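You operate a simulated robot arm through the tools that you are given. There is no shell and no other tool. Be economical: measure what you need, move in short steps, check, and stop when the job is done.

You are at the controls of a simulated robot arm. One attempt, no reset.

JOB
Put the brown tape roll on the top of the low table. Fetch the wooden brush from the top of the small table and set it on the top of the drawer bench. Take the cover from the top of the small table and leave it on the top of the low table. Turn the left number dial to 7. Put the red tape roll from the top of the drawer bench on the yellow shelf of the coil rack. Close the leads drawer. Put the little coil that says "B32" from the top of the long bench on the job card there and the little coil marked "H47" on the brown cardboard sheet there. Pull the sheet cabinet door open. Do these in any order.
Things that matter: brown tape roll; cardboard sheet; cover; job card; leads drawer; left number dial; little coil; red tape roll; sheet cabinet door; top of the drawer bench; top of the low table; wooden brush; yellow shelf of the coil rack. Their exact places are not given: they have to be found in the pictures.

The check looks at the end state, three seconds after you hand in, the way a careful person would. Anything else that was tipped, shoved, dropped, spilled or broken makes it a failure. Lids that push on must go on centred and level and be pressed home; caps that screw on are set level and turned clockwise until they are tight. Flat cloth is picked up by pressing the open fingertips on it (5 to 10 N) and closing them slowly along it; thin cloth reads only 2 to 8 mm in the jaws.

ROBOT AND FRAMES
A 7-joint arm with a two-finger parallel gripper on a trunk, on a base that drives. Base frame: it is fixed to the floor where the robot stands at the start and does not move with it; the origin is under the middle of the robot, x ahead of it, y to its left, z up. Units: mm, degrees, N and s.
Its first joint turns from -166.0 to 166.0 degrees. Places, roughly: brown tape roll (10x10x3 cm) [500, 100, 800]; cardboard sheet (21x17x1 cm) [1900, -6400, 800]; cover (27x25x4 cm) [700, 300, 800]; job card [2000, -6750, 750]; leads drawer [1500, -7200, 700]; left number dial [600, -600, 900]; little coil [1750, -6750, 750]; red tape roll (5x5x3 cm) [1200, -3300, 800]; sheet cabinet door [-3600, -3800, 300]; top of the drawer bench [1400, -4000, 800]; top of the low table [-3900, 1100, 700]; wooden brush (7x4x6 cm) [500, 300, 800]; yellow shelf of the coil rack [900, -2700, 400]. Payload 1.57 kg.
The TCP is the grasp point between the finger pads, 30 mm short of the fingertips. In the tool frame z runs along the fingers and y along their closing line. The gripper opens to 110 mm. The fingers are 24 mm wide and 12 mm thick; the gripper's body (48 by 112 mm) begins 78 mm behind the TCP.
Orientation is told as [roll, pitch, yaw] about the base's x, y, z axes, in that order, counted from this pose: with the fingers straight down and closing along the base's y, the tool's x points along the base's -x, its y along +y and its z along -z.

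CONTROLS
- The arm moves only by the tool step_arm. Its arguments are lists of equal length, an entry for each row: "dr": the turn, a rotation vector about the tool's x, y, z in units of 90 degrees (1.0 is 90 degrees), a list of three; "travel": the shift along the tool's x, y, z in units of 250 mm (1.0 is 250 mm), a list of three; "claw": the gripper command, from -1 (shut) to 1 (fully open), values between in proportion. In form: {"dr": [[rx, ry, rz], ...], "travel": [[dx, dy, dz], ...], "claw": [claw, ...]}. A call has 1 to 8 rows; each row is the pose to reach, as a shift and turn from the pose commanded when the call began, along the tool's axes at that moment. A call with a number of a shift or a turn outside -1 to 1 is refused whole. Each row takes 0.2 s and may step no farther than 50 mm and 8.6 degrees from the row before; otherwise, or with a gripper value out of range, the whole call is refused. A pose out of reach is approached as far as the arm can. The call stops where the force on the tool passes 40 N (or 10 N more than at its start, if that is more) or the arm is blocked; 0.2 s more then pass. The fingers move at their own pace (about 108 mm/s each) and stop on an object; they squeeze with about 24 N. The grip force told is the motor's: it shows also when the fingers shut on nothing. Time passes only in rows, and 0.2 s behind the last, so rows that repeat a pose let the fingers close. It gives the time, the measured TCP pose, the force on the tool (base axes), the opening and the grip force at its end, in the units of the frame above (readings bear some noise), with the torque about the TCP (base axes, N m) and any sound that the robot's microphone picked up, and new pictures: "show" is both (left out), scene, wrist or none.
- Cameras (640 x 400 px; columns grow to the right, rows downward): "scene" is now at [475.9, 164.4, 1482.7]; the picture's right is [-0.82, -0.57, 0.00], its down [-0.54, 0.76, -0.36] and it looks along [0.21, -0.30, -0.93] (base axes); focal length 248 px, centre (320, 200). "wrist" rides on the gripper at [70, 16, -141] in the tool frame; the picture's right is [-0.23, 0.97, 0.00], its down [-0.86, -0.20, -0.48] and it looks along [-0.47, -0.11, 0.88] (tool axes); focal length 222 px, centre (320, 200).
- raise_lower(by): slides the trunk up (or, below 0, down) by that many mm; the arm and the scene camera ride with it, the base frame stays. It gives what a move gives, with no picture.
- base_move(legs): drives the robot by 1 to 6 legs, each [ahead, left, turn to the left] in mm, mm and degrees, along the robot's own axes; the way and the turn of a leg run together, so that a leg with both is an arc; at most 1500 mm and 180 degrees a leg. The arm and the cameras ride along, it lands a little off, and it stops where it bumps. It gives what a move gives, and a new picture of the scene camera.
- head_to(pan, tilt): turns the head with the scene camera to pan (to the left, within 103 degrees either way) and tilt (down, from -29 to 69), counted from straight ahead of the robot. It gives what a move gives, and a new picture of the scene camera.
- point_at(camera, pixels): for up to 12 pixels [column, row] of the newest picture of that camera ("zoom" is the newest enlarged one), the place [x, y, z] in the base frame of the surface seen there, good to about 2 mm, but the place of the scene camera against the robot may be out by one fixed shift of up to 25 mm in any direction. It takes no simulated time.
- zoom(camera, box): a new picture of the part [left, top, right, bottom] of that camera's present view, enlarged. It takes no simulated time.
- close_job(): hands the job in; it is judged then, once.

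Keep the steps short. Do not move on a guess: measure, check each grasp and each placing, and mend mistakes. In all there are 145 turns and 260 pictures (those below and enlarged ones count). Leave the gripper open and the arm clear of the work at the hand-in unless told otherwise, and finish with a single line.

The tools are called after "Emit:" as name(argument=value, ...) on one line, values as JSON. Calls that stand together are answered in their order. step_arm: Moves the arm, as the interface text tells. Its arguments: {"type":"object","properties":{"dr":{"type":"array","items":{"type":"array","items":{"type":"number"}}},"travel":{"type":"array","items":{"type":"array","items":{"type":"number"}}},"claw":{"type":"array","items":{"type":"number"}},"show":{"type":"string","enum":["both","scene","wrist","none"]}},"required":["dr","travel","claw"]} The other tools are called the same way: raise_lower (by) slides the trunk up or down; base_move (legs) drives the base; head_to (pan, tilt) turns the head that bears the scene camera; point_at (camera, pixels) gives the place of the surface under pixels of a picture; zoom (camera, box) takes an enlarged picture of a part of a camera's view; close_job () hands the job in.

At the start:

```text
clock: 0.0
position: [471.3, -198.4, 1012.5]
tool_rot: [0.0, 0.0, -0.1]
force: [0.4, 0.2, 0.3]
wrist_torque: [0.01, -0.01, -0.01]
finger_gap: 110.0
grip_force: 0.0
trunk travel left (down, up): [-549.0, 61.0]
robot x, y, heading: [-0.3, -3.2, -0.2]
head pan, tilt: [-55.0, 68.8]
```

scene: 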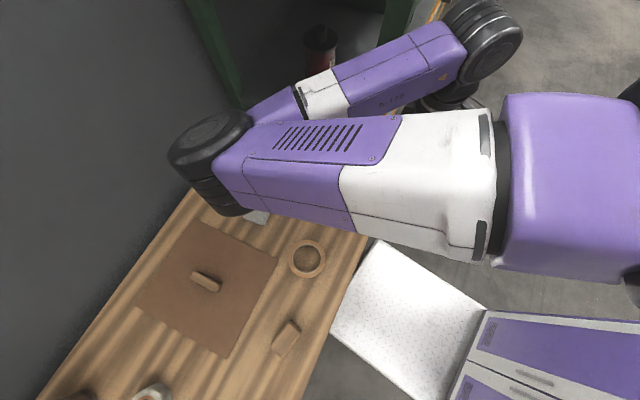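
wrist: 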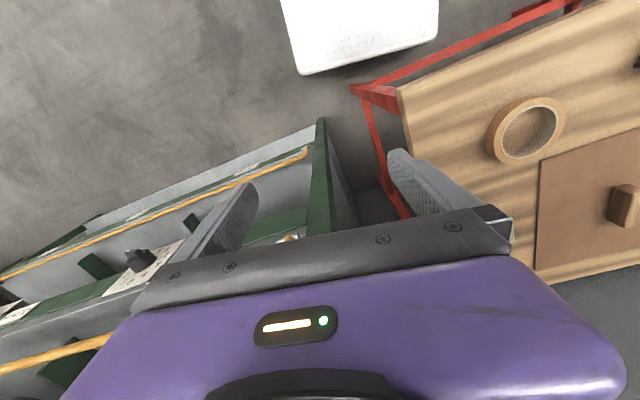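

I see the small table with the brown tape roll near (308,258), the cover with a knob at (205,280), and maybe the brush at (287,338). I'll look straight ahead first.

Emit:
head_to(pan=20, tilt=50)

Emit:
head_to(pan=-50, tilt=25)

Emit:
head_to(pan=-100, tilt=15)

Emit:
head_to(pan=100, tilt=15)

```text
clock: 1.5
position: [472.2, -197.9, 1011.5]
tool_rot: [0.0, 0.0, 0.0]
force: [-0.6, -0.5, 0.3]
wrist_torque: [-0.01, 0.0, 0.02]
finger_gap: 109.8
grip_force: 0.0
trunk travel left (down, up): [-549.0, 61.0]
robot x, y, heading: [1.4, 2.6, -0.1]
head pan, tilt: [20.0, 50.0]
```

scene: 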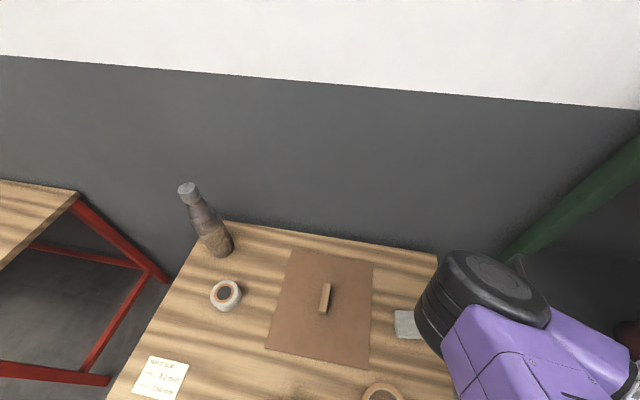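

```text
clock: 2.9
position: [472.5, -198.5, 1011.7]
tool_rot: [0.0, 0.0, 0.0]
force: [-0.4, -0.2, 0.0]
wrist_torque: [0.03, 0.0, 0.02]
finger_gap: 109.8
grip_force: 0.1
trunk travel left (down, up): [-549.0, 61.0]
robot x, y, heading: [-4.3, -3.0, 0.2]
head pan, tilt: [-50.0, 25.0]
```

scene: 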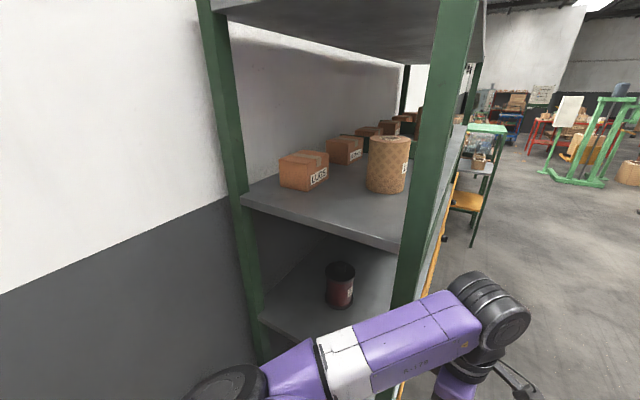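

```text
clock: 4.1
position: [472.0, -197.5, 1012.6]
tool_rot: [0.0, 0.0, 0.1]
force: [0.3, -0.4, -0.1]
wrist_torque: [0.01, -0.03, -0.03]
finger_gap: 109.9
grip_force: 0.0
trunk travel left (down, up): [-549.0, 61.0]
robot x, y, heading: [-1.6, 0.9, -0.1]
head pan, tilt: [-100.0, 15.0]
```

scene: 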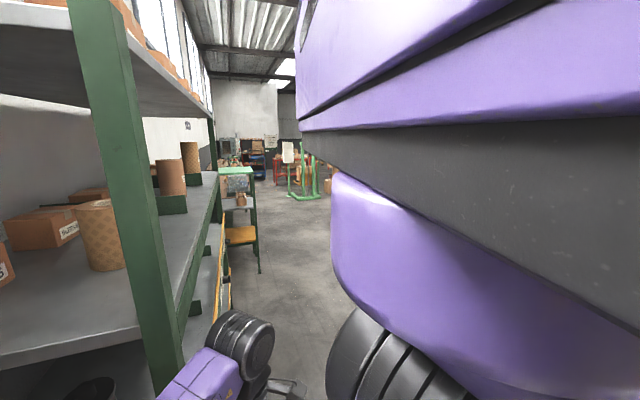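

```text
clock: 7.0
position: [471.9, -197.8, 1011.5]
tool_rot: [0.0, 0.0, 0.0]
force: [-0.7, -0.3, -0.3]
wrist_torque: [0.0, -0.01, 0.0]
finger_gap: 110.0
grip_force: 0.1
trunk travel left (down, up): [-549.0, 61.0]
robot x, y, heading: [-0.6, -2.3, 0.0]
head pan, tilt: [100.0, 15.0]
```

scene: 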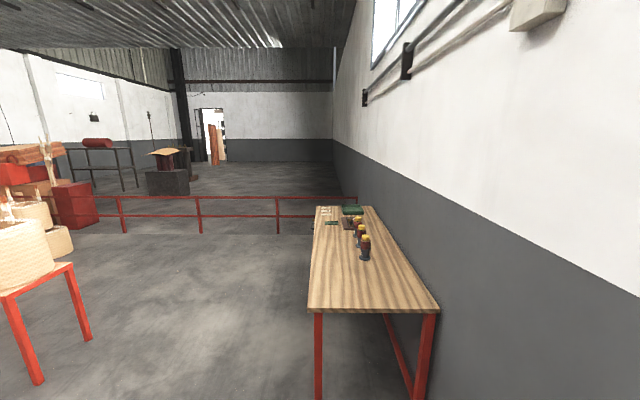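

I need the small table's layout. I'll aim the head down and to the left.

Emit:
head_to(pan=15, tilt=69)

Emit:
zoom(camera="wrist", box=[0, 180, 320, 380])

```text
clock: 8.6
position: [472.0, -197.2, 1012.6]
tool_rot: [-0.1, 0.0, -0.1]
force: [0.0, -0.6, -0.4]
wrist_torque: [0.0, -0.02, 0.01]
finger_gap: 109.9
grip_force: 0.1
trunk travel left (down, up): [-549.0, 61.0]
robot x, y, heading: [-1.6, 0.4, -0.1]
head pan, tilt: [15.0, 68.8]
```

scene: 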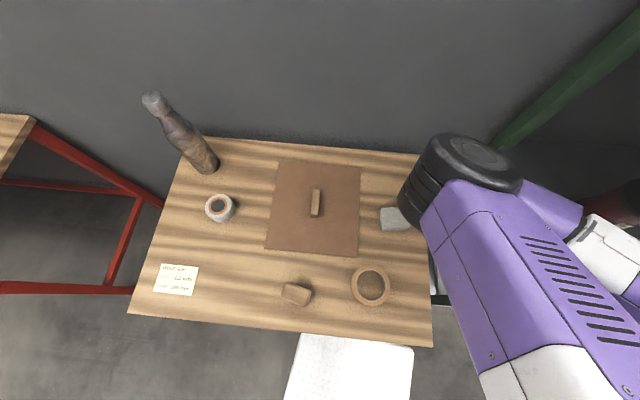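

```text
2.00 times, centred on (160, 280) of wrist
```

zoom: 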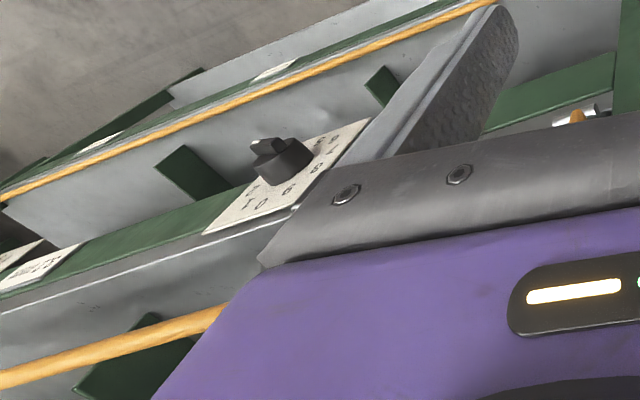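

The table is clear to see now: brush at (297,294), brown tape at (370,286) and cover handle at (316,202). I'll measure these and zoom in.

Emit:
point_at(camera="scene", pixels=[[316, 191], [315, 213], [280, 162], [358, 170], [268, 246], [355, 254], [297, 292], [296, 302], [370, 270], [372, 303], [354, 286], [370, 286]])

Emit:
zoom(camera="scene", box=[220, 150, 440, 330])

Emit:
point_at(camera="wrist", pixels=[[524, 112], [526, 150], [500, 130], [553, 125], [530, 128], [625, 190], [545, 165], [540, 265], [480, 120], [140, 260], [130, 255], [115, 290]])

```text
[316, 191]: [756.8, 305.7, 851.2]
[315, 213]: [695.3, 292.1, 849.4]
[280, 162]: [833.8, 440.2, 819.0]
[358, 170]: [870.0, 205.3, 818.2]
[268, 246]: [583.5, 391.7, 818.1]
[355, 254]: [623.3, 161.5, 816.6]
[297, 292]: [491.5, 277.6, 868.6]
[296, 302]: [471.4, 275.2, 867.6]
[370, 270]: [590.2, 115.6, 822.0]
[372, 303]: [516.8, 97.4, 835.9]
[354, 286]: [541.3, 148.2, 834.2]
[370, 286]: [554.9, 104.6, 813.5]
```

```text
2.22 times, centred on (330, 240) of scene
```

zoom: 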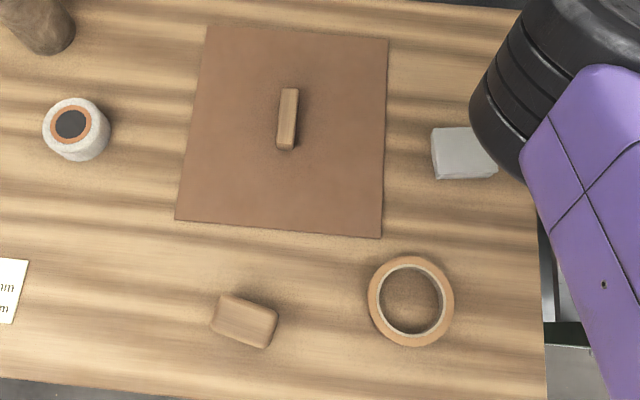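

```text
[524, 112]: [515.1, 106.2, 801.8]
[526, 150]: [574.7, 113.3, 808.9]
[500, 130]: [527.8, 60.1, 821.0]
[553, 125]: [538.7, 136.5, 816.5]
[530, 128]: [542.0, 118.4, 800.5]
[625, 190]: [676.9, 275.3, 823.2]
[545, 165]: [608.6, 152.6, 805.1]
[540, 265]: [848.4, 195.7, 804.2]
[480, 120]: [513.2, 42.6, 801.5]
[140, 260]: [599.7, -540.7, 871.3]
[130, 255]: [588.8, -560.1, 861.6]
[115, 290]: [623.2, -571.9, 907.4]
```

The scene camera reads about 17, 9 and 13 mm high in x, y and z against the wrist camera. Next I swing the arm left over the table so I can see the dial with the head camera.

Emit:
step_arm(dr=[[0, 0, 0], [0, 0, 0], [0, 0, 0], [0, 0, 0], [0, 0, 0], [0, 0, 0], [0, 0, 0]], travel=[[0, 0.2, 0], [0, 0.4, 0], [0, 0.6, 0], [0, 0.8, 0], [0, 1, 0], [-0.15, 1, 0], [-0.25, 1, 0]], claw=[1, 1, 1, 1, 1, 1, 1], show="wrist")

Emit:
head_to(pan=-50, tilt=50)

```text
clock: 10.4
position: [542.4, 15.8, 993.2]
tool_rot: [-6.9, 1.9, 0.2]
force: [0.3, 0.3, -0.3]
wrist_torque: [-0.01, -0.02, 0.05]
finger_gap: 110.1
grip_force: 0.0
out of reach, approached as far as the arm can: row 1, 2, 3, 4, 5, 6, 7
trunk travel left (down, up): [-549.0, 61.0]
robot x, y, heading: [2.1, 3.3, 0.1]
head pan, tilt: [15.0, 68.8]
stopped in row 7: the arm was blocked; the commanded pose is now the measured one
```

wrist: 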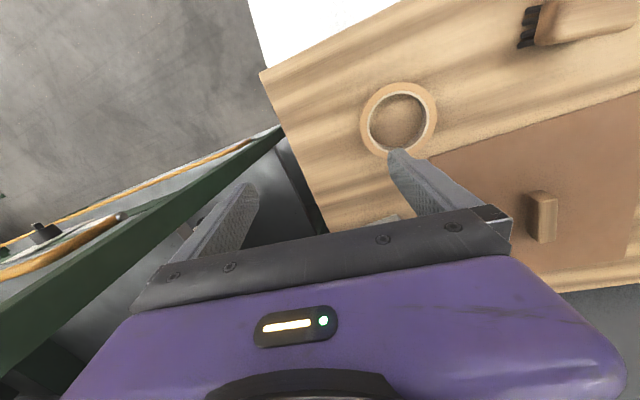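

```text
clock: 11.7
position: [541.0, 16.8, 992.1]
tool_rot: [-6.9, 1.8, 0.3]
force: [1.0, 0.0, -0.2]
wrist_torque: [-0.01, 0.03, 0.02]
finger_gap: 110.1
grip_force: 0.1
trunk travel left (down, up): [-549.0, 61.0]
robot x, y, heading: [2.6, 1.3, -0.1]
head pan, tilt: [-50.0, 50.0]
```

scene: 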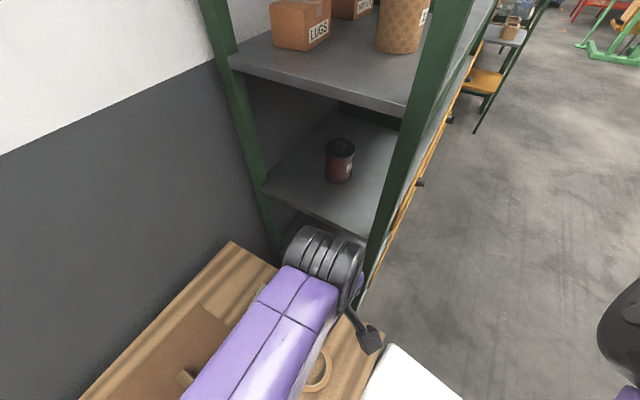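

The arm hit a joint limit folded this way, and its elbow reaches ahead toward the rack post. I'll back the base off well clear, shift right, and then look at the dials.

Emit:
base_move(legs=[[-500, 0, 0], [0, -550, 0]])

Emit:
head_to(pan=0, tilt=30)

```text
clock: 17.5
position: [42.8, -545.5, 991.9]
tool_rot: [-6.8, 1.9, 0.0]
force: [-0.2, -0.3, 0.2]
wrist_torque: [0.0, 0.01, 0.01]
finger_gap: 110.1
grip_force: 0.1
trunk travel left (down, up): [-549.0, 61.0]
robot x, y, heading: [-498.5, -557.2, -0.4]
head pan, tilt: [-50.0, 50.0]
```

scene: 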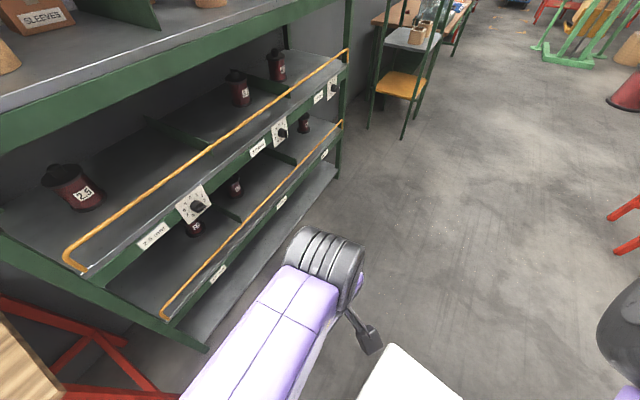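

```text
clock: 18.7
position: [43.1, -547.0, 992.4]
tool_rot: [-7.0, 1.9, 0.0]
force: [0.1, 0.1, 0.1]
wrist_torque: [0.02, 0.0, 0.0]
finger_gap: 110.0
grip_force: 0.0
trunk travel left (down, up): [-549.0, 61.0]
robot x, y, heading: [-498.0, -562.3, -0.5]
head pan, tilt: [0.0, 30.0]
```

scene: 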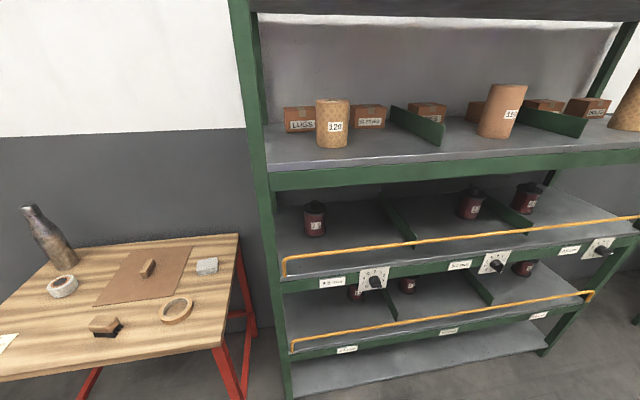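

Now three dials show along the shelf edge. The left one is at (373,278), so I zoom in and measure it.

Emit:
zoom(camera="scene", box=[333, 253, 413, 303])

Emit:
point_at(camera="scene", pixels=[[361, 271], [360, 289], [388, 267], [387, 285], [376, 282], [373, 272], [207, 262]])

```text
8.00 times, centred on (373, 278) of scene
```

zoom: 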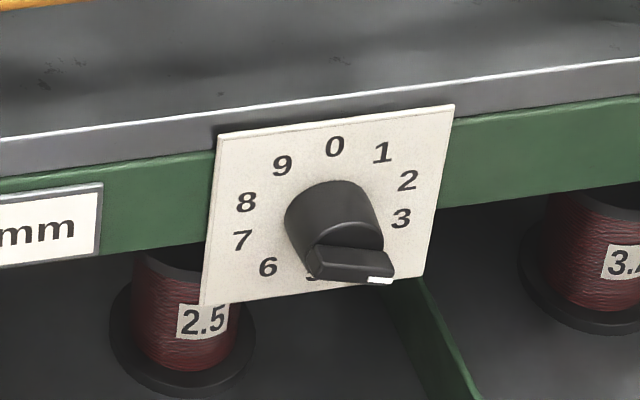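

```text
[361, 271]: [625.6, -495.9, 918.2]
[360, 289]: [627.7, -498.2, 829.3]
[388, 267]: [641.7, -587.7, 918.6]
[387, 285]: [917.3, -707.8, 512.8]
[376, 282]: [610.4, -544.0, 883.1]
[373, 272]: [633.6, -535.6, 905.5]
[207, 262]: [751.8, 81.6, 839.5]
```

The plate is upright, with its centre near (634,-542,874) in scene readings. The bar points at about 4, so it needs roughly 108° clockwise. I'll pitch the tool forward and level in free space first.

Emit:
step_arm(dr=[[-0.077, 0, 0], [-0.077, -0.09, 0], [-0.077, -0.18, 0], [-0.077, -0.27, 0], [-0.077, -0.36, 0], [-0.077, -0.45, 0], [-0.077, -0.54, 0], [-0.077, -0.63, 0]], travel=[[0, 0, 0], [0, 0, 0], [0, 0, 0], [0, 0, 0], [0, 0, 0], [0, 0, 0], [0, 0, 0], [0, 0, 0]], claw=[1, 1, 1, 1, 1, 1, 1, 1], show="scene")

```text
clock: 20.7
position: [102.9, -493.4, 990.0]
tool_rot: [-2.1, -54.8, -6.9]
force: [0.7, 0.6, 0.2]
wrist_torque: [-0.01, 0.02, -0.06]
finger_gap: 110.2
grip_force: 0.1
out of reach, approached as far as the arm can: row 1, 2, 3, 4, 5, 6, 7, 8
trunk travel left (down, up): [-549.0, 61.0]
robot x, y, heading: [-502.0, -561.2, -0.0]
head pan, tilt: [0.0, 30.0]
stopped in row 8: the arm was blocked; the commanded pose is now the measured one
```

scene: 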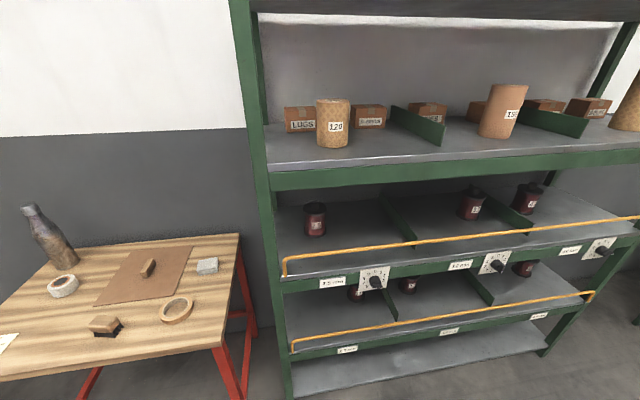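

The arm reports being at its limit again. I'll look at it with the head tilted down to understand its posture.

Emit:
head_to(pan=-40, tilt=69)

Emit:
point_at(camera="scene", pixels=[[200, 160], [320, 160], [400, 160], [500, 160], [320, 240], [400, 240], [500, 240], [600, 240], [560, 120], [240, 240]])

```text
clock: 21.7
position: [104.1, -493.1, 989.1]
tool_rot: [-1.9, -54.8, -7.0]
force: [0.3, 0.6, 0.3]
wrist_torque: [-0.01, 0.01, 0.02]
finger_gap: 110.0
grip_force: 0.0
trunk travel left (down, up): [-549.0, 61.0]
robot x, y, heading: [-503.0, -561.4, -0.2]
head pan, tilt: [-40.0, 68.8]
```

scene: 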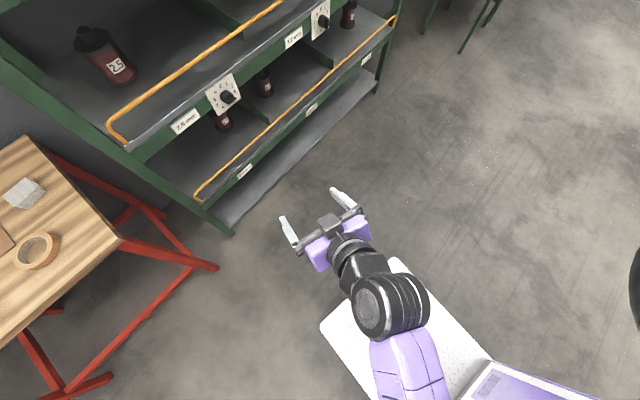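

```text
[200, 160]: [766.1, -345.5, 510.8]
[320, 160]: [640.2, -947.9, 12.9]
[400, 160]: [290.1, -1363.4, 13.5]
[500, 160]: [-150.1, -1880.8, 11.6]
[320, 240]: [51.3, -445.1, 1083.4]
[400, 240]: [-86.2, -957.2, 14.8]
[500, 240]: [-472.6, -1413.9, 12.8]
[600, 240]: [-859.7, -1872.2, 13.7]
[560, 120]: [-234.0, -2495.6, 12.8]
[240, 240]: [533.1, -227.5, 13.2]
```

Posture is fine now: gripper ahead, pointing down and forward. I'll continue pitching to level while moving 200 mm ahead.

Emit:
step_arm(dr=[[-0.031, -0.078, -0.022], [-0.062, -0.156, -0.044], [-0.092, -0.233, -0.065], [-0.123, -0.311, -0.087], [-0.154, -0.389, -0.109]], travel=[[-0.092, 0, 0.13], [-0.184, 0, 0.26], [-0.276, 0, 0.39], [-0.368, 0, 0.52], [-0.46, 0, 0.65]], claw=[1, 1, 1, 1, 1])

Emit:
point_at(camera="scene", pixels=[[220, 75], [206, 90], [236, 85], [213, 115], [241, 105], [222, 90], [310, 5], [290, 35], [175, 125], [140, 145], [315, 108], [245, 175]])

```text
clock: 22.9
position: [298.2, -521.8, 990.6]
tool_rot: [-82.2, -83.7, 89.6]
force: [0.0, -0.1, 0.1]
wrist_torque: [0.03, 0.03, -0.03]
finger_gap: 109.8
grip_force: 0.0
out of reach, approached as far as the arm can: row 1, 2
trunk travel left (down, up): [-549.0, 61.0]
robot x, y, heading: [-502.2, -560.5, -0.3]
head pan, tilt: [-40.0, 68.8]
```

scene: 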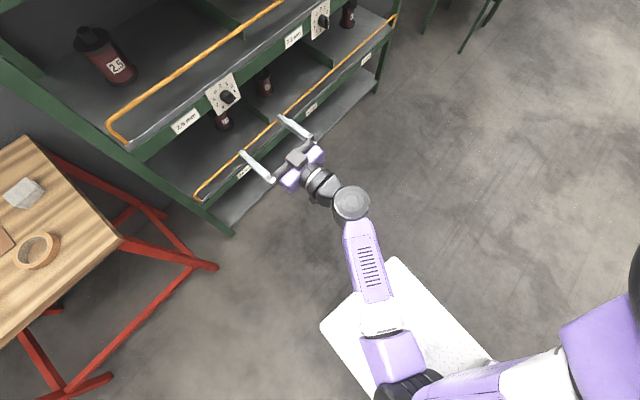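
wrist: 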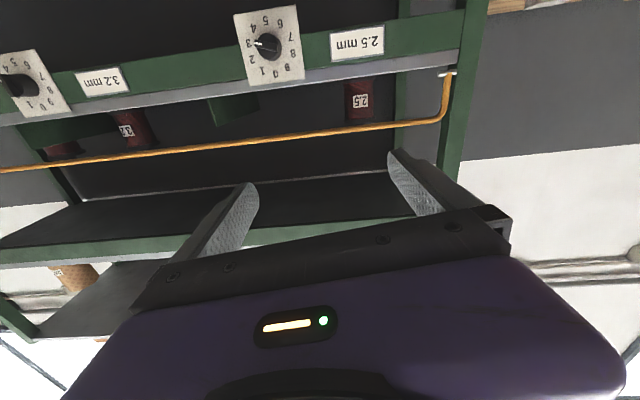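

```text
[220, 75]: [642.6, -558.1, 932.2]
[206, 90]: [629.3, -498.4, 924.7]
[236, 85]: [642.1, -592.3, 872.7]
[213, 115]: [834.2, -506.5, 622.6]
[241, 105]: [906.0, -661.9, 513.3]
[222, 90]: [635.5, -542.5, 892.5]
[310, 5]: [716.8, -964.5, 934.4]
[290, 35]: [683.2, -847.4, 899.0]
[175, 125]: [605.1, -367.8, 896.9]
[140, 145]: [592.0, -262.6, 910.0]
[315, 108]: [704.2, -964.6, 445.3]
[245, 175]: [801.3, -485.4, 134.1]
```

The rack edge is turned about 9.3°. The wrist camera sees the dial upside down at (267,47), so I zoom in and measure there.

Emit:
zoom(camera="wrist", box=[219, 0, 315, 60])

Emit:
point_at(camera="wrist", pixels=[[236, 17], [296, 8], [302, 76], [249, 83], [267, 43], [267, 75], [355, 44], [105, 80], [262, 44]])

```text
6.67 times, centred on (267, 30) of wrist
```

zoom: 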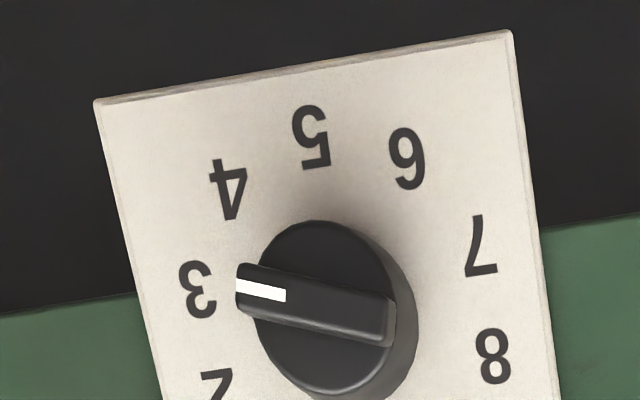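

```text
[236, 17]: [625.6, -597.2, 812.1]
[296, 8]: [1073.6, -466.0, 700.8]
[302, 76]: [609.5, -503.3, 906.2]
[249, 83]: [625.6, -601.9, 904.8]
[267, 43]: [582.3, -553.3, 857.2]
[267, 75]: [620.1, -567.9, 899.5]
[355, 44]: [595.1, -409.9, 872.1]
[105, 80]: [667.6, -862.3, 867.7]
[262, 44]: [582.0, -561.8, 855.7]
```

The white mark points to 3, so it needs 144° clockwise (3→7). The axis is near (582,-557,858). I'll go to a standoff, rotate the tool −66°, and part-close the fingers to 40 mm.

Emit:
step_arm(dr=[[0, 0, -0.0914], [0, 0, -0.1828], [0, 0, -0.2742], [0, 0, -0.3656], [0, 0, -0.457], [0, 0, -0.5484], [0, 0, -0.6398], [0, 0, -0.731]], travel=[[0.068, -0.03, 0.099], [0.136, -0.059, 0.198], [0.204, -0.089, 0.297], [0.272, -0.118, 0.396], [0.341, -0.148, 0.496], [0.409, -0.178, 0.595], [0.477, -0.207, 0.694], [0.545, -0.237, 0.793]], claw=[0.5, 0, -0.27, -0.27, -0.27, -0.27, -0.27, -0.27])

```text
clock: 24.7
position: [452.9, -560.3, 889.8]
tool_rot: [-88.8, -34.4, 96.6]
force: [-0.1, 0.7, -0.4]
wrist_torque: [-0.01, 0.0, 0.03]
finger_gap: 40.1
grip_force: 0.0
out of reach, approached as far as the arm can: row 7, 8
trunk travel left (down, up): [-549.0, 61.0]
robot x, y, heading: [-500.8, -558.5, -0.3]
head pan, tilt: [-40.0, 68.8]
```

scene: 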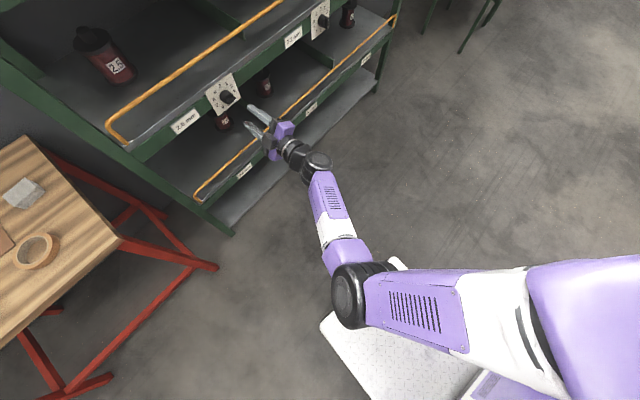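
wrist: 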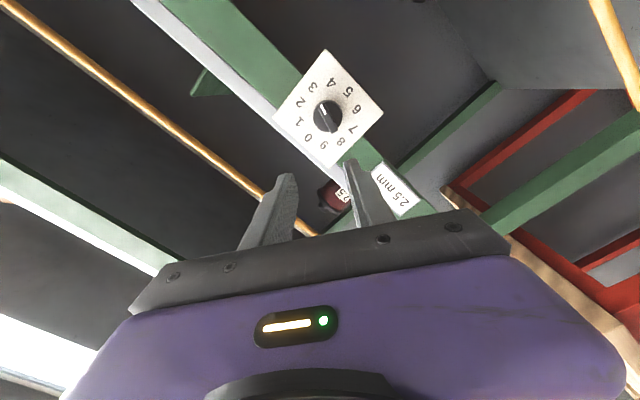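

That pose was out of reach at about 950 mm from the base. I'll retract 250 mm, then drive the base 250 mm ahead.

Emit:
step_arm(dr=[[0, 0, 0], [0, 0, 0], [0, 0, 0], [0, 0, 0], [0, 0, 0], [0, 0, 0]], travel=[[0, 0, -0.17], [0, 0, -0.34], [0, 0, -0.51], [0, 0, -0.68], [0, 0, -0.85], [0, 0, -1]], claw=[-0.27, -0.27, -0.27, -0.27, -0.27, -0.27], show="none")

Emit:
base_move(legs=[[250, 0, 0]])

Emit:
zoom(camera="wrist", box=[160, 0, 480, 200])

```text
clock: 26.1
position: [241.8, -610.5, 894.2]
tool_rot: [-88.9, -34.4, 96.8]
force: [0.1, 0.0, -0.5]
wrist_torque: [-0.01, -0.02, -0.04]
finger_gap: 40.2
grip_force: 0.0
out of reach, approached as far as the arm can: row 5, 6
trunk travel left (down, up): [-549.0, 61.0]
robot x, y, heading: [-499.7, -557.8, -0.1]
head pan, tilt: [-40.0, 68.8]
```

```text
clock: 28.0
position: [493.9, -611.9, 893.0]
tool_rot: [-88.9, -34.4, 96.6]
force: [0.0, 0.4, -0.2]
wrist_torque: [0.0, -0.02, 0.02]
finger_gap: 40.1
grip_force: 0.1
trunk travel left (down, up): [-549.0, 61.0]
robot x, y, heading: [-252.1, -560.5, -0.5]
head pan, tilt: [-40.0, 68.8]
```

scene: 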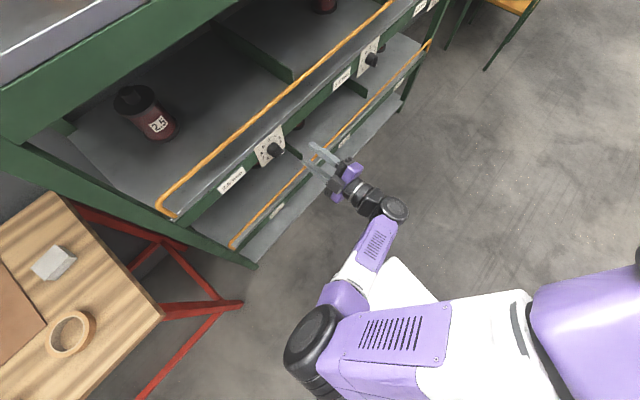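

```text
2.00 times, centred on (320, 100) of wrist
```

zoom: 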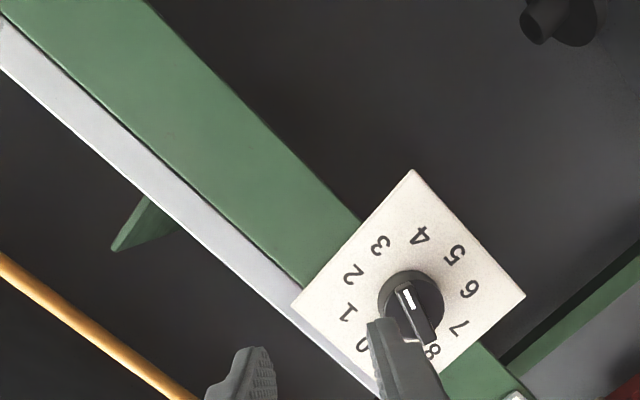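

The wrist roll saturates near −56°. Gripping slightly misaligned only nudges the knob clockwise, which is the right way. I'll roll back about 18° to see what pose the arm truly holds.

Emit:
step_arm(dr=[[0, 0, 0.07], [0, 0, 0.14], [0, 0, 0.2], [0, 0, 0.2]], travel=[[0, 0, 0], [0, 0, 0], [0, 0, 0], [0, 0, 0]], claw=[-0.27, -0.27, -0.27, -0.27], show="wrist")

Emit:
point_at(camera="wrist", pixels=[[320, 100], [330, 90], [340, 110], [310, 110]])

```text
clock: 29.0
position: [493.9, -612.5, 892.8]
tool_rot: [-88.6, -52.5, 96.0]
force: [-0.3, 0.3, -0.2]
wrist_torque: [0.03, 0.01, -0.01]
finger_gap: 40.5
grip_force: 0.1
trunk travel left (down, up): [-549.0, 61.0]
robot x, y, heading: [-249.6, -560.5, -0.2]
head pan, tilt: [-40.0, 68.8]
```

wrist: 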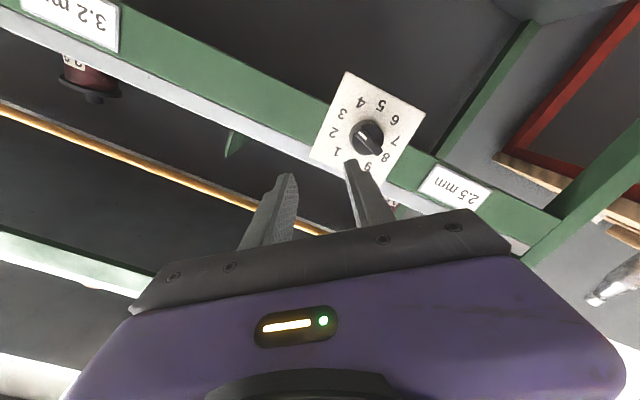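

```text
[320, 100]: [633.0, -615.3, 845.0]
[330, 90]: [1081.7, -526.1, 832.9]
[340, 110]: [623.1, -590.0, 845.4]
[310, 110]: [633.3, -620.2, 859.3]
```

The commanded pose now equals the measured one (θ≈−37°). I'll move onto the dial axis at a standoff near (502,-570,858), trying to roll to −70°.

Emit:
step_arm(dr=[[0, 0, -0.08], [0, 0, -0.16], [0, 0, -0.24], [0, 0, -0.3], [0, 0, -0.36], [0, 0, -0.36]], travel=[[0.002, 0.05, 0.015], [0.004, 0.1, 0.03], [0.006, 0.15, 0.04], [0.008, 0.212, 0.054], [0.008, 0.212, 0.054], [0.008, 0.212, 0.054]], claw=[-0.27, -0.27, -0.27, -0.27, -0.27, -0.27], show="wrist")

```text
clock: 30.4
position: [533.2, -589.0, 913.7]
tool_rot: [-88.1, -20.5, 96.8]
force: [-0.2, 0.1, -0.5]
wrist_torque: [0.0, -0.02, 0.02]
finger_gap: 40.1
grip_force: 0.1
out of reach, approached as far as the arm can: row 2, 3, 4, 5, 6
trunk travel left (down, up): [-549.0, 61.0]
robot x, y, heading: [-251.9, -562.1, -0.3]
head pan, tilt: [-40.0, 68.8]
```

wrist: 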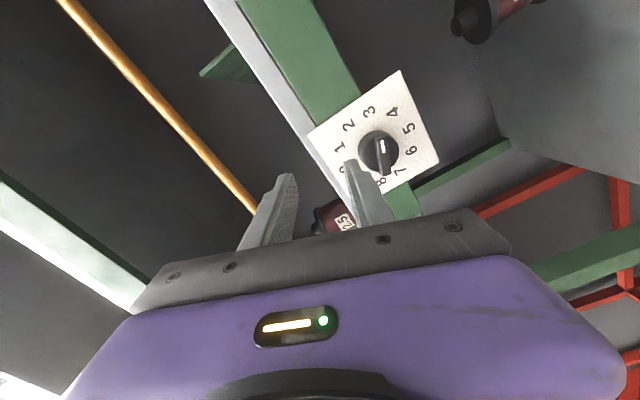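

The arm can hold this roll only higher up, so the trunk is too high. I'll lower it by 110 mm.

Emit:
raise_lower(by=-110)

Emit:
step_arm(dr=[[0, 0, 0], [0, 0, 0], [0, 0, 0]], travel=[[0, 0, -0.06], [0, 0, -0.12], [0, 0, -0.12]], claw=[-0.27, -0.27, -0.27], show="wrist")

```text
clock: 31.8
position: [535.6, -587.9, 804.1]
tool_rot: [-88.2, -20.4, 96.8]
force: [-0.1, 0.0, 0.4]
wrist_torque: [0.02, 0.01, 0.01]
finger_gap: 40.1
grip_force: 0.1
trunk travel left (down, up): [-439.0, 171.0]
robot x, y, heading: [-245.4, -564.3, -0.3]
head pan, tilt: [-40.0, 68.8]
```

```text
clock: 32.6
position: [512.2, -596.5, 813.2]
tool_rot: [-87.9, -20.7, 96.8]
force: [-0.7, 0.5, 0.1]
wrist_torque: [-0.01, 0.02, -0.01]
finger_gap: 40.2
grip_force: 0.0
out of reach, approached as far as the arm can: row 2, 3
trunk travel left (down, up): [-439.0, 171.0]
robot x, y, heading: [-247.5, -561.0, -0.2]
head pan, tilt: [-40.0, 68.8]
```

wrist: 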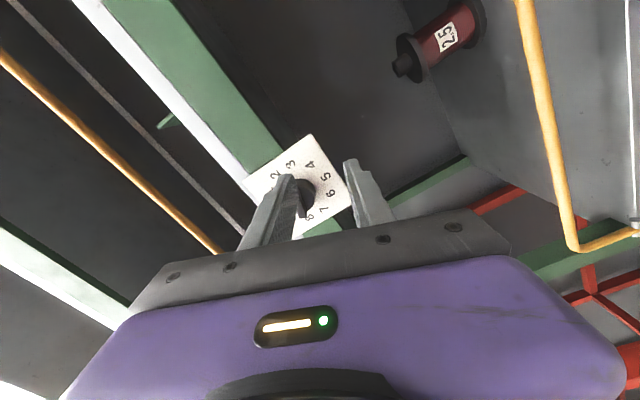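

Roll is about −69° now. I move onto the axis at a 100 mm standoff and correct the small tilt.

Emit:
step_arm(dr=[[0.005, -0.008, 0], [0.01, -0.016, 0], [0.014, -0.025, -0.003], [0.014, -0.025, -0.003]], travel=[[-0.06, -0.04, 0.01], [-0.12, -0.08, 0.02], [-0.17, -0.131, 0.035], [-0.17, -0.131, 0.035]], claw=[-0.27, -0.27, -0.27, -0.27], show="wrist")

```text
clock: 33.6
position: [519.4, -566.9, 860.0]
tool_rot: [-90.4, -20.3, 99.2]
force: [0.5, -0.2, -0.2]
wrist_torque: [-0.04, 0.04, 0.01]
finger_gap: 40.4
grip_force: 0.0
trunk travel left (down, up): [-439.0, 171.0]
robot x, y, heading: [-251.0, -562.7, -0.4]
head pan, tilt: [-40.0, 68.8]
```

wrist: 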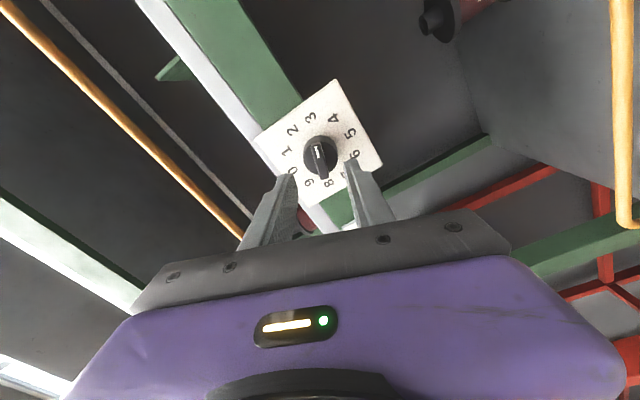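

I'm on axis and aligned, and the bar stands centred between the fingers. I advance 43 mm and close on it.

Emit:
step_arm(dr=[[0, 0, 0], [0, 0, 0], [0, 0, 0], [0, 0, 0], [0, 0, 0], [0, 0, 0], [0, 0, 0]], travel=[[0, 0, 0.06], [0, 0, 0.12], [0, 0, 0.172], [0, 0, 0.172], [0, 0, 0.172], [0, 0, 0.172], [0, 0, 0.172]], claw=[-0.27, -0.27, -0.27, -0.27, -0.6, -1, -1], show="wrist")

```text
clock: 35.2
position: [562.2, -561.1, 860.5]
tool_rot: [-90.3, -20.2, 99.2]
force: [6.0, -3.2, 6.8]
wrist_torque: [-0.05, 0.14, -0.38]
finger_gap: 10.0
grip_force: 28.0
trunk travel left (down, up): [-439.0, 171.0]
robot x, y, heading: [-251.1, -564.8, -0.4]
head pan, tilt: [-40.0, 68.8]
```

wrist: 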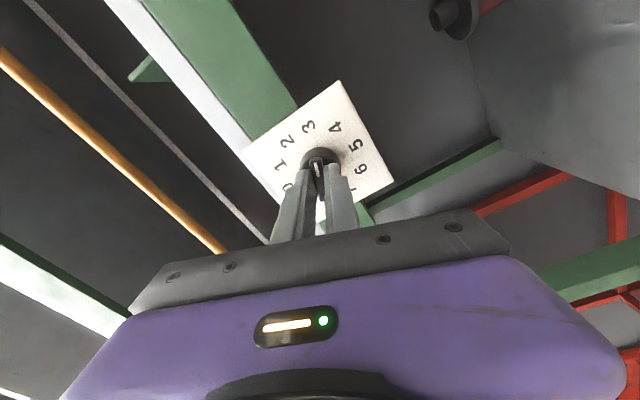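

The bar is gripped at 10 mm. I turn clockwise in steps, first 68°.

Emit:
step_arm(dr=[[0, 0, 0.094], [0, 0, 0.188], [0, 0, 0.282], [0, 0, 0.376], [0, 0, 0.47], [0, 0, 0.564], [0, 0, 0.658], [0, 0, 0.75]], travel=[[0, 0, 0], [0, 0, 0], [0, 0, 0], [0, 0, 0], [0, 0, 0], [0, 0, 0], [0, 0, 0], [0, 0, 0]], claw=[-1, -1, -1, -1, -1, -1, -1, -1], show="wrist")

```text
clock: 37.0
position: [562.0, -559.9, 858.0]
tool_rot: [-97.0, -88.0, 106.2]
force: [13.6, -7.5, 4.5]
wrist_torque: [-0.03, 0.43, -0.16]
finger_gap: 10.0
grip_force: 27.9
trunk travel left (down, up): [-439.0, 171.0]
robot x, y, heading: [-249.3, -561.8, -0.3]
head pan, tilt: [-40.0, 68.8]
```

wrist: 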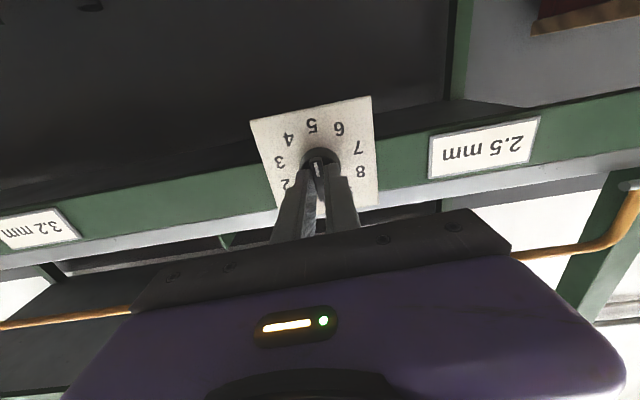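

The mark is near 5. I continue 67° more.

Emit:
step_arm(dr=[[0, 0, 0.094], [0, 0, 0.188], [0, 0, 0.282], [0, 0, 0.376], [0, 0, 0.47], [0, 0, 0.564], [0, 0, 0.658], [0, 0, 0.75]], travel=[[0, 0, 0], [0, 0, 0], [0, 0, 0], [0, 0, 0], [0, 0, 0], [0, 0, 0], [0, 0, 0], [0, 0, 0]], claw=[-1, -1, -1, -1, -1, -1, -1, -1], show="wrist")

```text
clock: 38.8
position: [560.4, -560.6, 858.7]
tool_rot: [90.3, -24.4, -80.8]
force: [10.9, 0.7, 2.7]
wrist_torque: [0.01, -0.22, -0.64]
finger_gap: 9.8
grip_force: 27.8
trunk travel left (down, up): [-439.0, 171.0]
robot x, y, heading: [-249.2, -564.7, -0.5]
head pan, tilt: [-40.0, 68.8]
```

wrist: 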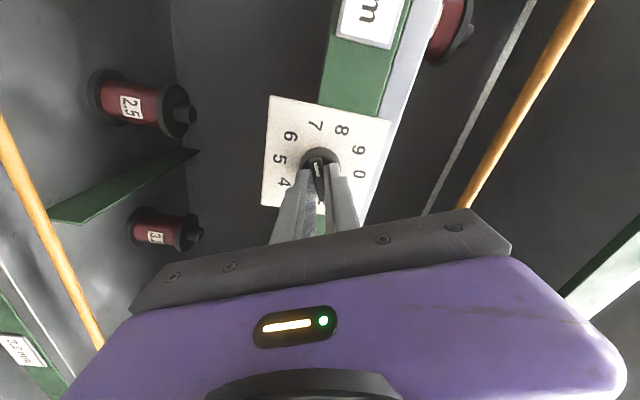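

The roll is about 65.6°. I turn 6.5° more, open, and back off to check.

Emit:
step_arm(dr=[[0, 0, 0.072], [0, 0, 0.072], [0, 0, 0.072], [0, 0, 0.072], [0, 0, 0.072], [0, 0, 0.072], [0, 0, 0.072]], travel=[[0, 0, 0], [0, 0, 0], [0, 0, 0], [0, 0, 0], [0, 0, -0.12], [0, 0, -0.26], [0, 0, -0.4]], claw=[-1, -1, -0.4, -0.27, -0.27, -0.27, -0.27], show="wrist")

Emit:
zoom(camera="wrist", box=[240, 80, 400, 180])

```text
clock: 40.4
position: [497.5, -570.5, 859.8]
tool_rot: [90.3, -18.2, -80.9]
force: [-1.0, 0.7, -0.2]
wrist_torque: [-0.02, 0.02, -0.01]
finger_gap: 40.2
grip_force: 0.0
out of reach, approached as far as the arm can: row 7
trunk travel left (down, up): [-439.0, 171.0]
robot x, y, heading: [-247.6, -562.3, -0.4]
head pan, tilt: [-40.0, 68.8]
```

wrist: 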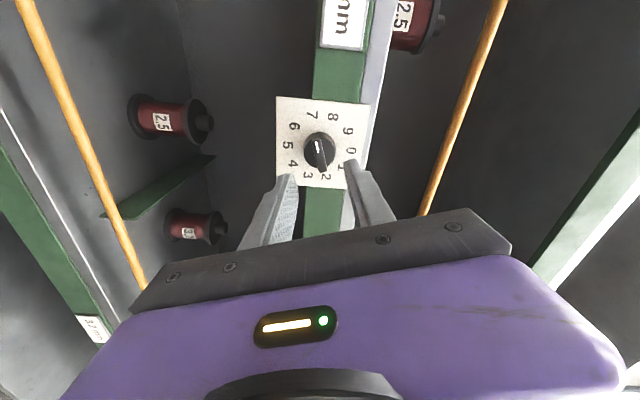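

```text
4.00 times, centred on (320, 130) of wrist
```

zoom: 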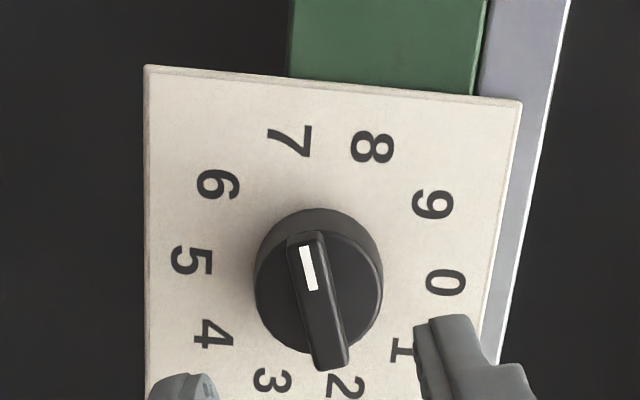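

The mark points at 7, so the dial is done. I back the base away from the rack, move left toward the small table, and unroll the wrist.

Emit:
base_move(legs=[[-300, 0, 0], [0, 600, 0]])

Emit:
step_arm(dr=[[0, 0, -0.094], [0, 0, -0.188], [0, 0, -0.282], [0, 0, -0.376], [0, 0, -0.47], [0, 0, -0.564], [0, 0, -0.658], [0, 0, -0.75]], travel=[[0, 0, 0], [0, 0, 0], [0, 0, 0], [0, 0, 0], [0, 0, 0], [0, 0, 0], [0, 0, 0], [0, 0, 0]], claw=[0, 0.5, 1, 1, 1, 1, 1, 1], show="none")

Emit:
step_arm(dr=[[0, 0.09, 0], [0, 0.18, 0], [0, 0.27, 0], [0, 0.36, 0], [0, 0.45, 0], [0, 0.54, 0], [0, 0.63, 0], [0, 0.72, 0]], travel=[[0, 0, 0], [-0.1, 0, 0], [-0.2, 0, 0], [-0.3, 0, 0], [-0.4, 0, 0], [-0.5, 0, 0], [-0.6, 0, 0], [-0.6, 0, 0]], claw=[1, 1, 1, 1, 1, 1, 1, 1], show="none")

```text
clock: 45.5
position: [200.0, 36.9, 858.5]
tool_rot: [90.3, -18.2, -81.1]
force: [0.0, 0.1, 0.3]
wrist_torque: [0.02, -0.01, 0.04]
finger_gap: 40.2
grip_force: 0.0
trunk travel left (down, up): [-439.0, 171.0]
robot x, y, heading: [-546.4, 47.3, -0.2]
head pan, tilt: [-40.0, 68.8]
```

scene: 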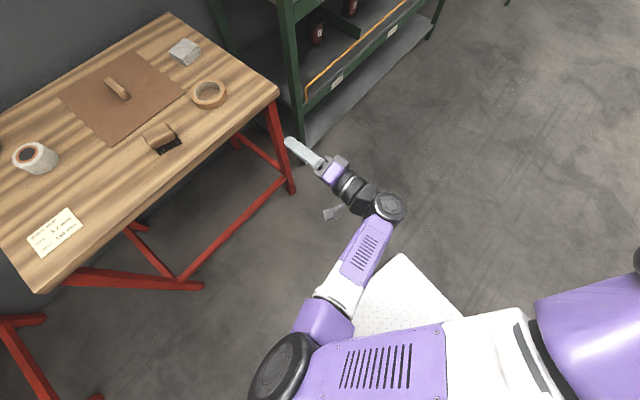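

```text
clock: 47.3
position: [200.6, 36.9, 858.8]
tool_rot: [93.2, -85.9, -84.0]
force: [0.3, 0.3, -0.1]
wrist_torque: [-0.03, 0.04, 0.01]
finger_gap: 110.0
grip_force: 0.1
trunk travel left (down, up): [-439.0, 171.0]
robot x, y, heading: [-548.0, 49.0, -0.3]
head pan, tilt: [-40.0, 68.8]
```

```text
clock: 49.1
position: [201.9, 25.6, 1009.4]
tool_rot: [4.6, -25.3, 7.1]
force: [-0.4, 0.4, -0.6]
wrist_torque: [0.02, 0.0, -0.04]
finger_gap: 110.0
grip_force: 0.1
trunk travel left (down, up): [-439.0, 171.0]
robot x, y, heading: [-544.0, 45.4, -0.6]
head pan, tilt: [-40.0, 68.8]
```

The arm reaches everything at this trunk height. I finish pointing the tool down, then drive ahead 450 mm to the table.

Emit:
step_arm(dr=[[0.02, 0.07, 0.012], [0.04, 0.14, 0.025], [0.06, 0.21, 0.037], [0.08, 0.281, 0.049], [0.08, 0.281, 0.049]], travel=[[0, 0, 0], [0, 0, 0], [0, 0, 0], [0, 0, 0], [0, 0, 0]], claw=[1, 1, 1, 1, 1], show="none")

Emit:
base_move(legs=[[400, 0, 0]])

Emit:
zoom(camera="wrist", box=[0, 0, 640, 400])

```text
clock: 50.3
position: [201.8, 25.7, 1008.0]
tool_rot: [-1.8, 0.1, 3.2]
force: [-0.5, 0.0, -0.5]
wrist_torque: [0.01, 0.0, -0.03]
finger_gap: 110.0
grip_force: 0.1
trunk travel left (down, up): [-439.0, 171.0]
robot x, y, heading: [-548.6, 47.3, -0.4]
head pan, tilt: [-40.0, 68.8]
```

```text
clock: 52.7
position: [599.5, 25.4, 1008.0]
tool_rot: [-1.7, 0.0, 3.3]
force: [0.0, 0.1, -0.8]
wrist_torque: [-0.01, 0.02, 0.02]
finger_gap: 110.0
grip_force: 0.0
trunk travel left (down, up): [-439.0, 171.0]
robot x, y, heading: [-147.5, 45.8, -0.6]
head pan, tilt: [-40.0, 68.8]
```

scene: 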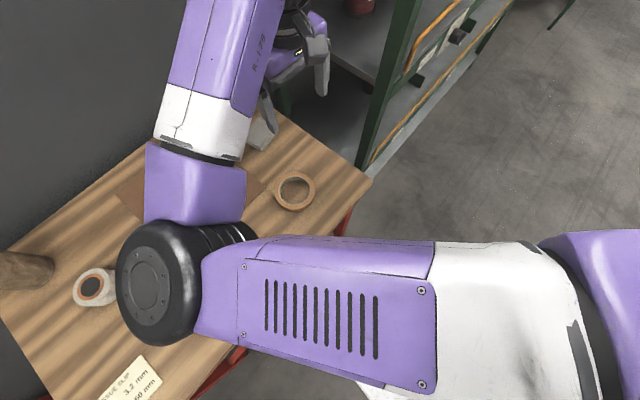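

```text
1.00 times, centred on (320, 200) of wrist (not enlarged: the box is as wide or as high as the picture)
```

zoom: 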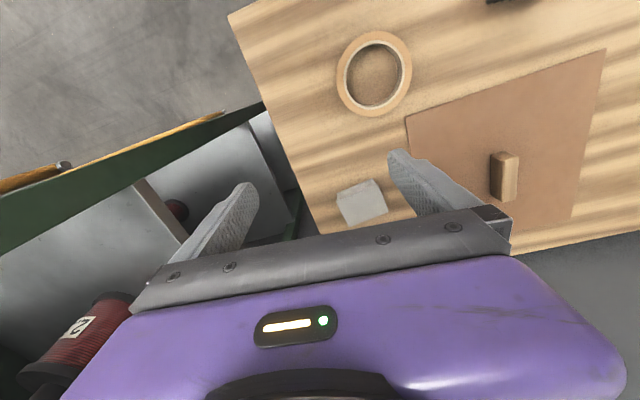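

The wrist view shows the tape at (374,74). I measure its rims, and the cover while it's in view.

Emit:
point_at(camera="wrist", pixels=[[340, 75], [407, 72], [373, 35], [376, 112], [373, 72], [410, 118], [600, 55], [570, 215], [495, 156], [514, 156], [495, 200], [515, 198]])

```text
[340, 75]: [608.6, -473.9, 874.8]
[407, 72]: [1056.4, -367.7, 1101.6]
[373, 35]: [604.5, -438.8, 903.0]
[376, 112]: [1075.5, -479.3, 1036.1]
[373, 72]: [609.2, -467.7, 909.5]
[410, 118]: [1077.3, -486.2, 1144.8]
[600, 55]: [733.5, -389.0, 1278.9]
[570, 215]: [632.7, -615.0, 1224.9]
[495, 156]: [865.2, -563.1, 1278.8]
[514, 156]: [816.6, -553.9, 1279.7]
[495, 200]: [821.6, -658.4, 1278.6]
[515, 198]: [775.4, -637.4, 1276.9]
```

Those readings came from an older wrist picture. I measure again on the zoom picture.

Emit:
point_at(camera="zoom", pixels=[[340, 75], [407, 72], [373, 35], [376, 112], [373, 72], [410, 118], [600, 55], [570, 215], [495, 156], [514, 156], [495, 200], [515, 198]])

```text
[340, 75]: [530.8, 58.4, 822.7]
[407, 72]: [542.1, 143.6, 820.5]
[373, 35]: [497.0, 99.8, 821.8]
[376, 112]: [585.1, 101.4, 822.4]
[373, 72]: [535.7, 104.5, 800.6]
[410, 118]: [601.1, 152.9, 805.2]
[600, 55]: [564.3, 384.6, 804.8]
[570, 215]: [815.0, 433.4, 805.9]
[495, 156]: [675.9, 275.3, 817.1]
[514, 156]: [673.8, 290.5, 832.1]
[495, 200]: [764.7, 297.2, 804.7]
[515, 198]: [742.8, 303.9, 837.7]
```

Tape centre is (541,101), wall mid-radius about 43 mm, top z 822, table 801. I move above its right wall, level the tool, and set a 60 mm opening.

Emit:
step_arm(dr=[[-0.019, 0, 0.037], [-0.019, 0, 0.037], [-0.019, 0, 0.037], [-0.019, 0, 0.037]], travel=[[0.08, 0.05, 0.13], [0.15, 0.1, 0.26], [0.226, 0.157, 0.39], [0.226, 0.157, 0.512]], claw=[0.5, 0.09, 0.09, 0.09], show="wrist")

```text
clock: 53.7
position: [542.6, 57.2, 879.4]
tool_rot: [-0.2, -0.1, 0.0]
force: [0.0, -0.6, -0.7]
wrist_torque: [-0.01, 0.01, -0.04]
finger_gap: 59.8
grip_force: 0.1
trunk travel left (down, up): [-439.0, 171.0]
robot x, y, heading: [-148.2, 44.6, -0.3]
head pan, tilt: [-40.0, 68.8]
```

wrist: 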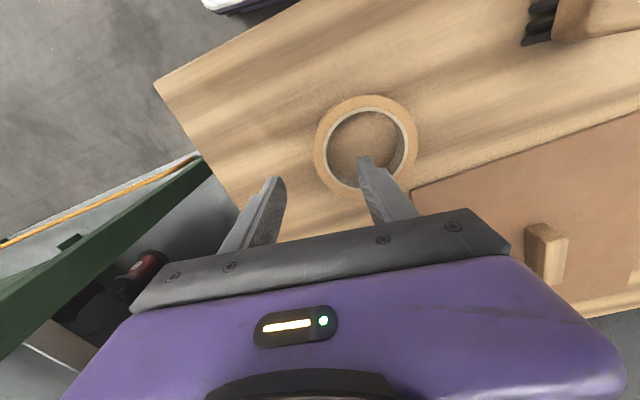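

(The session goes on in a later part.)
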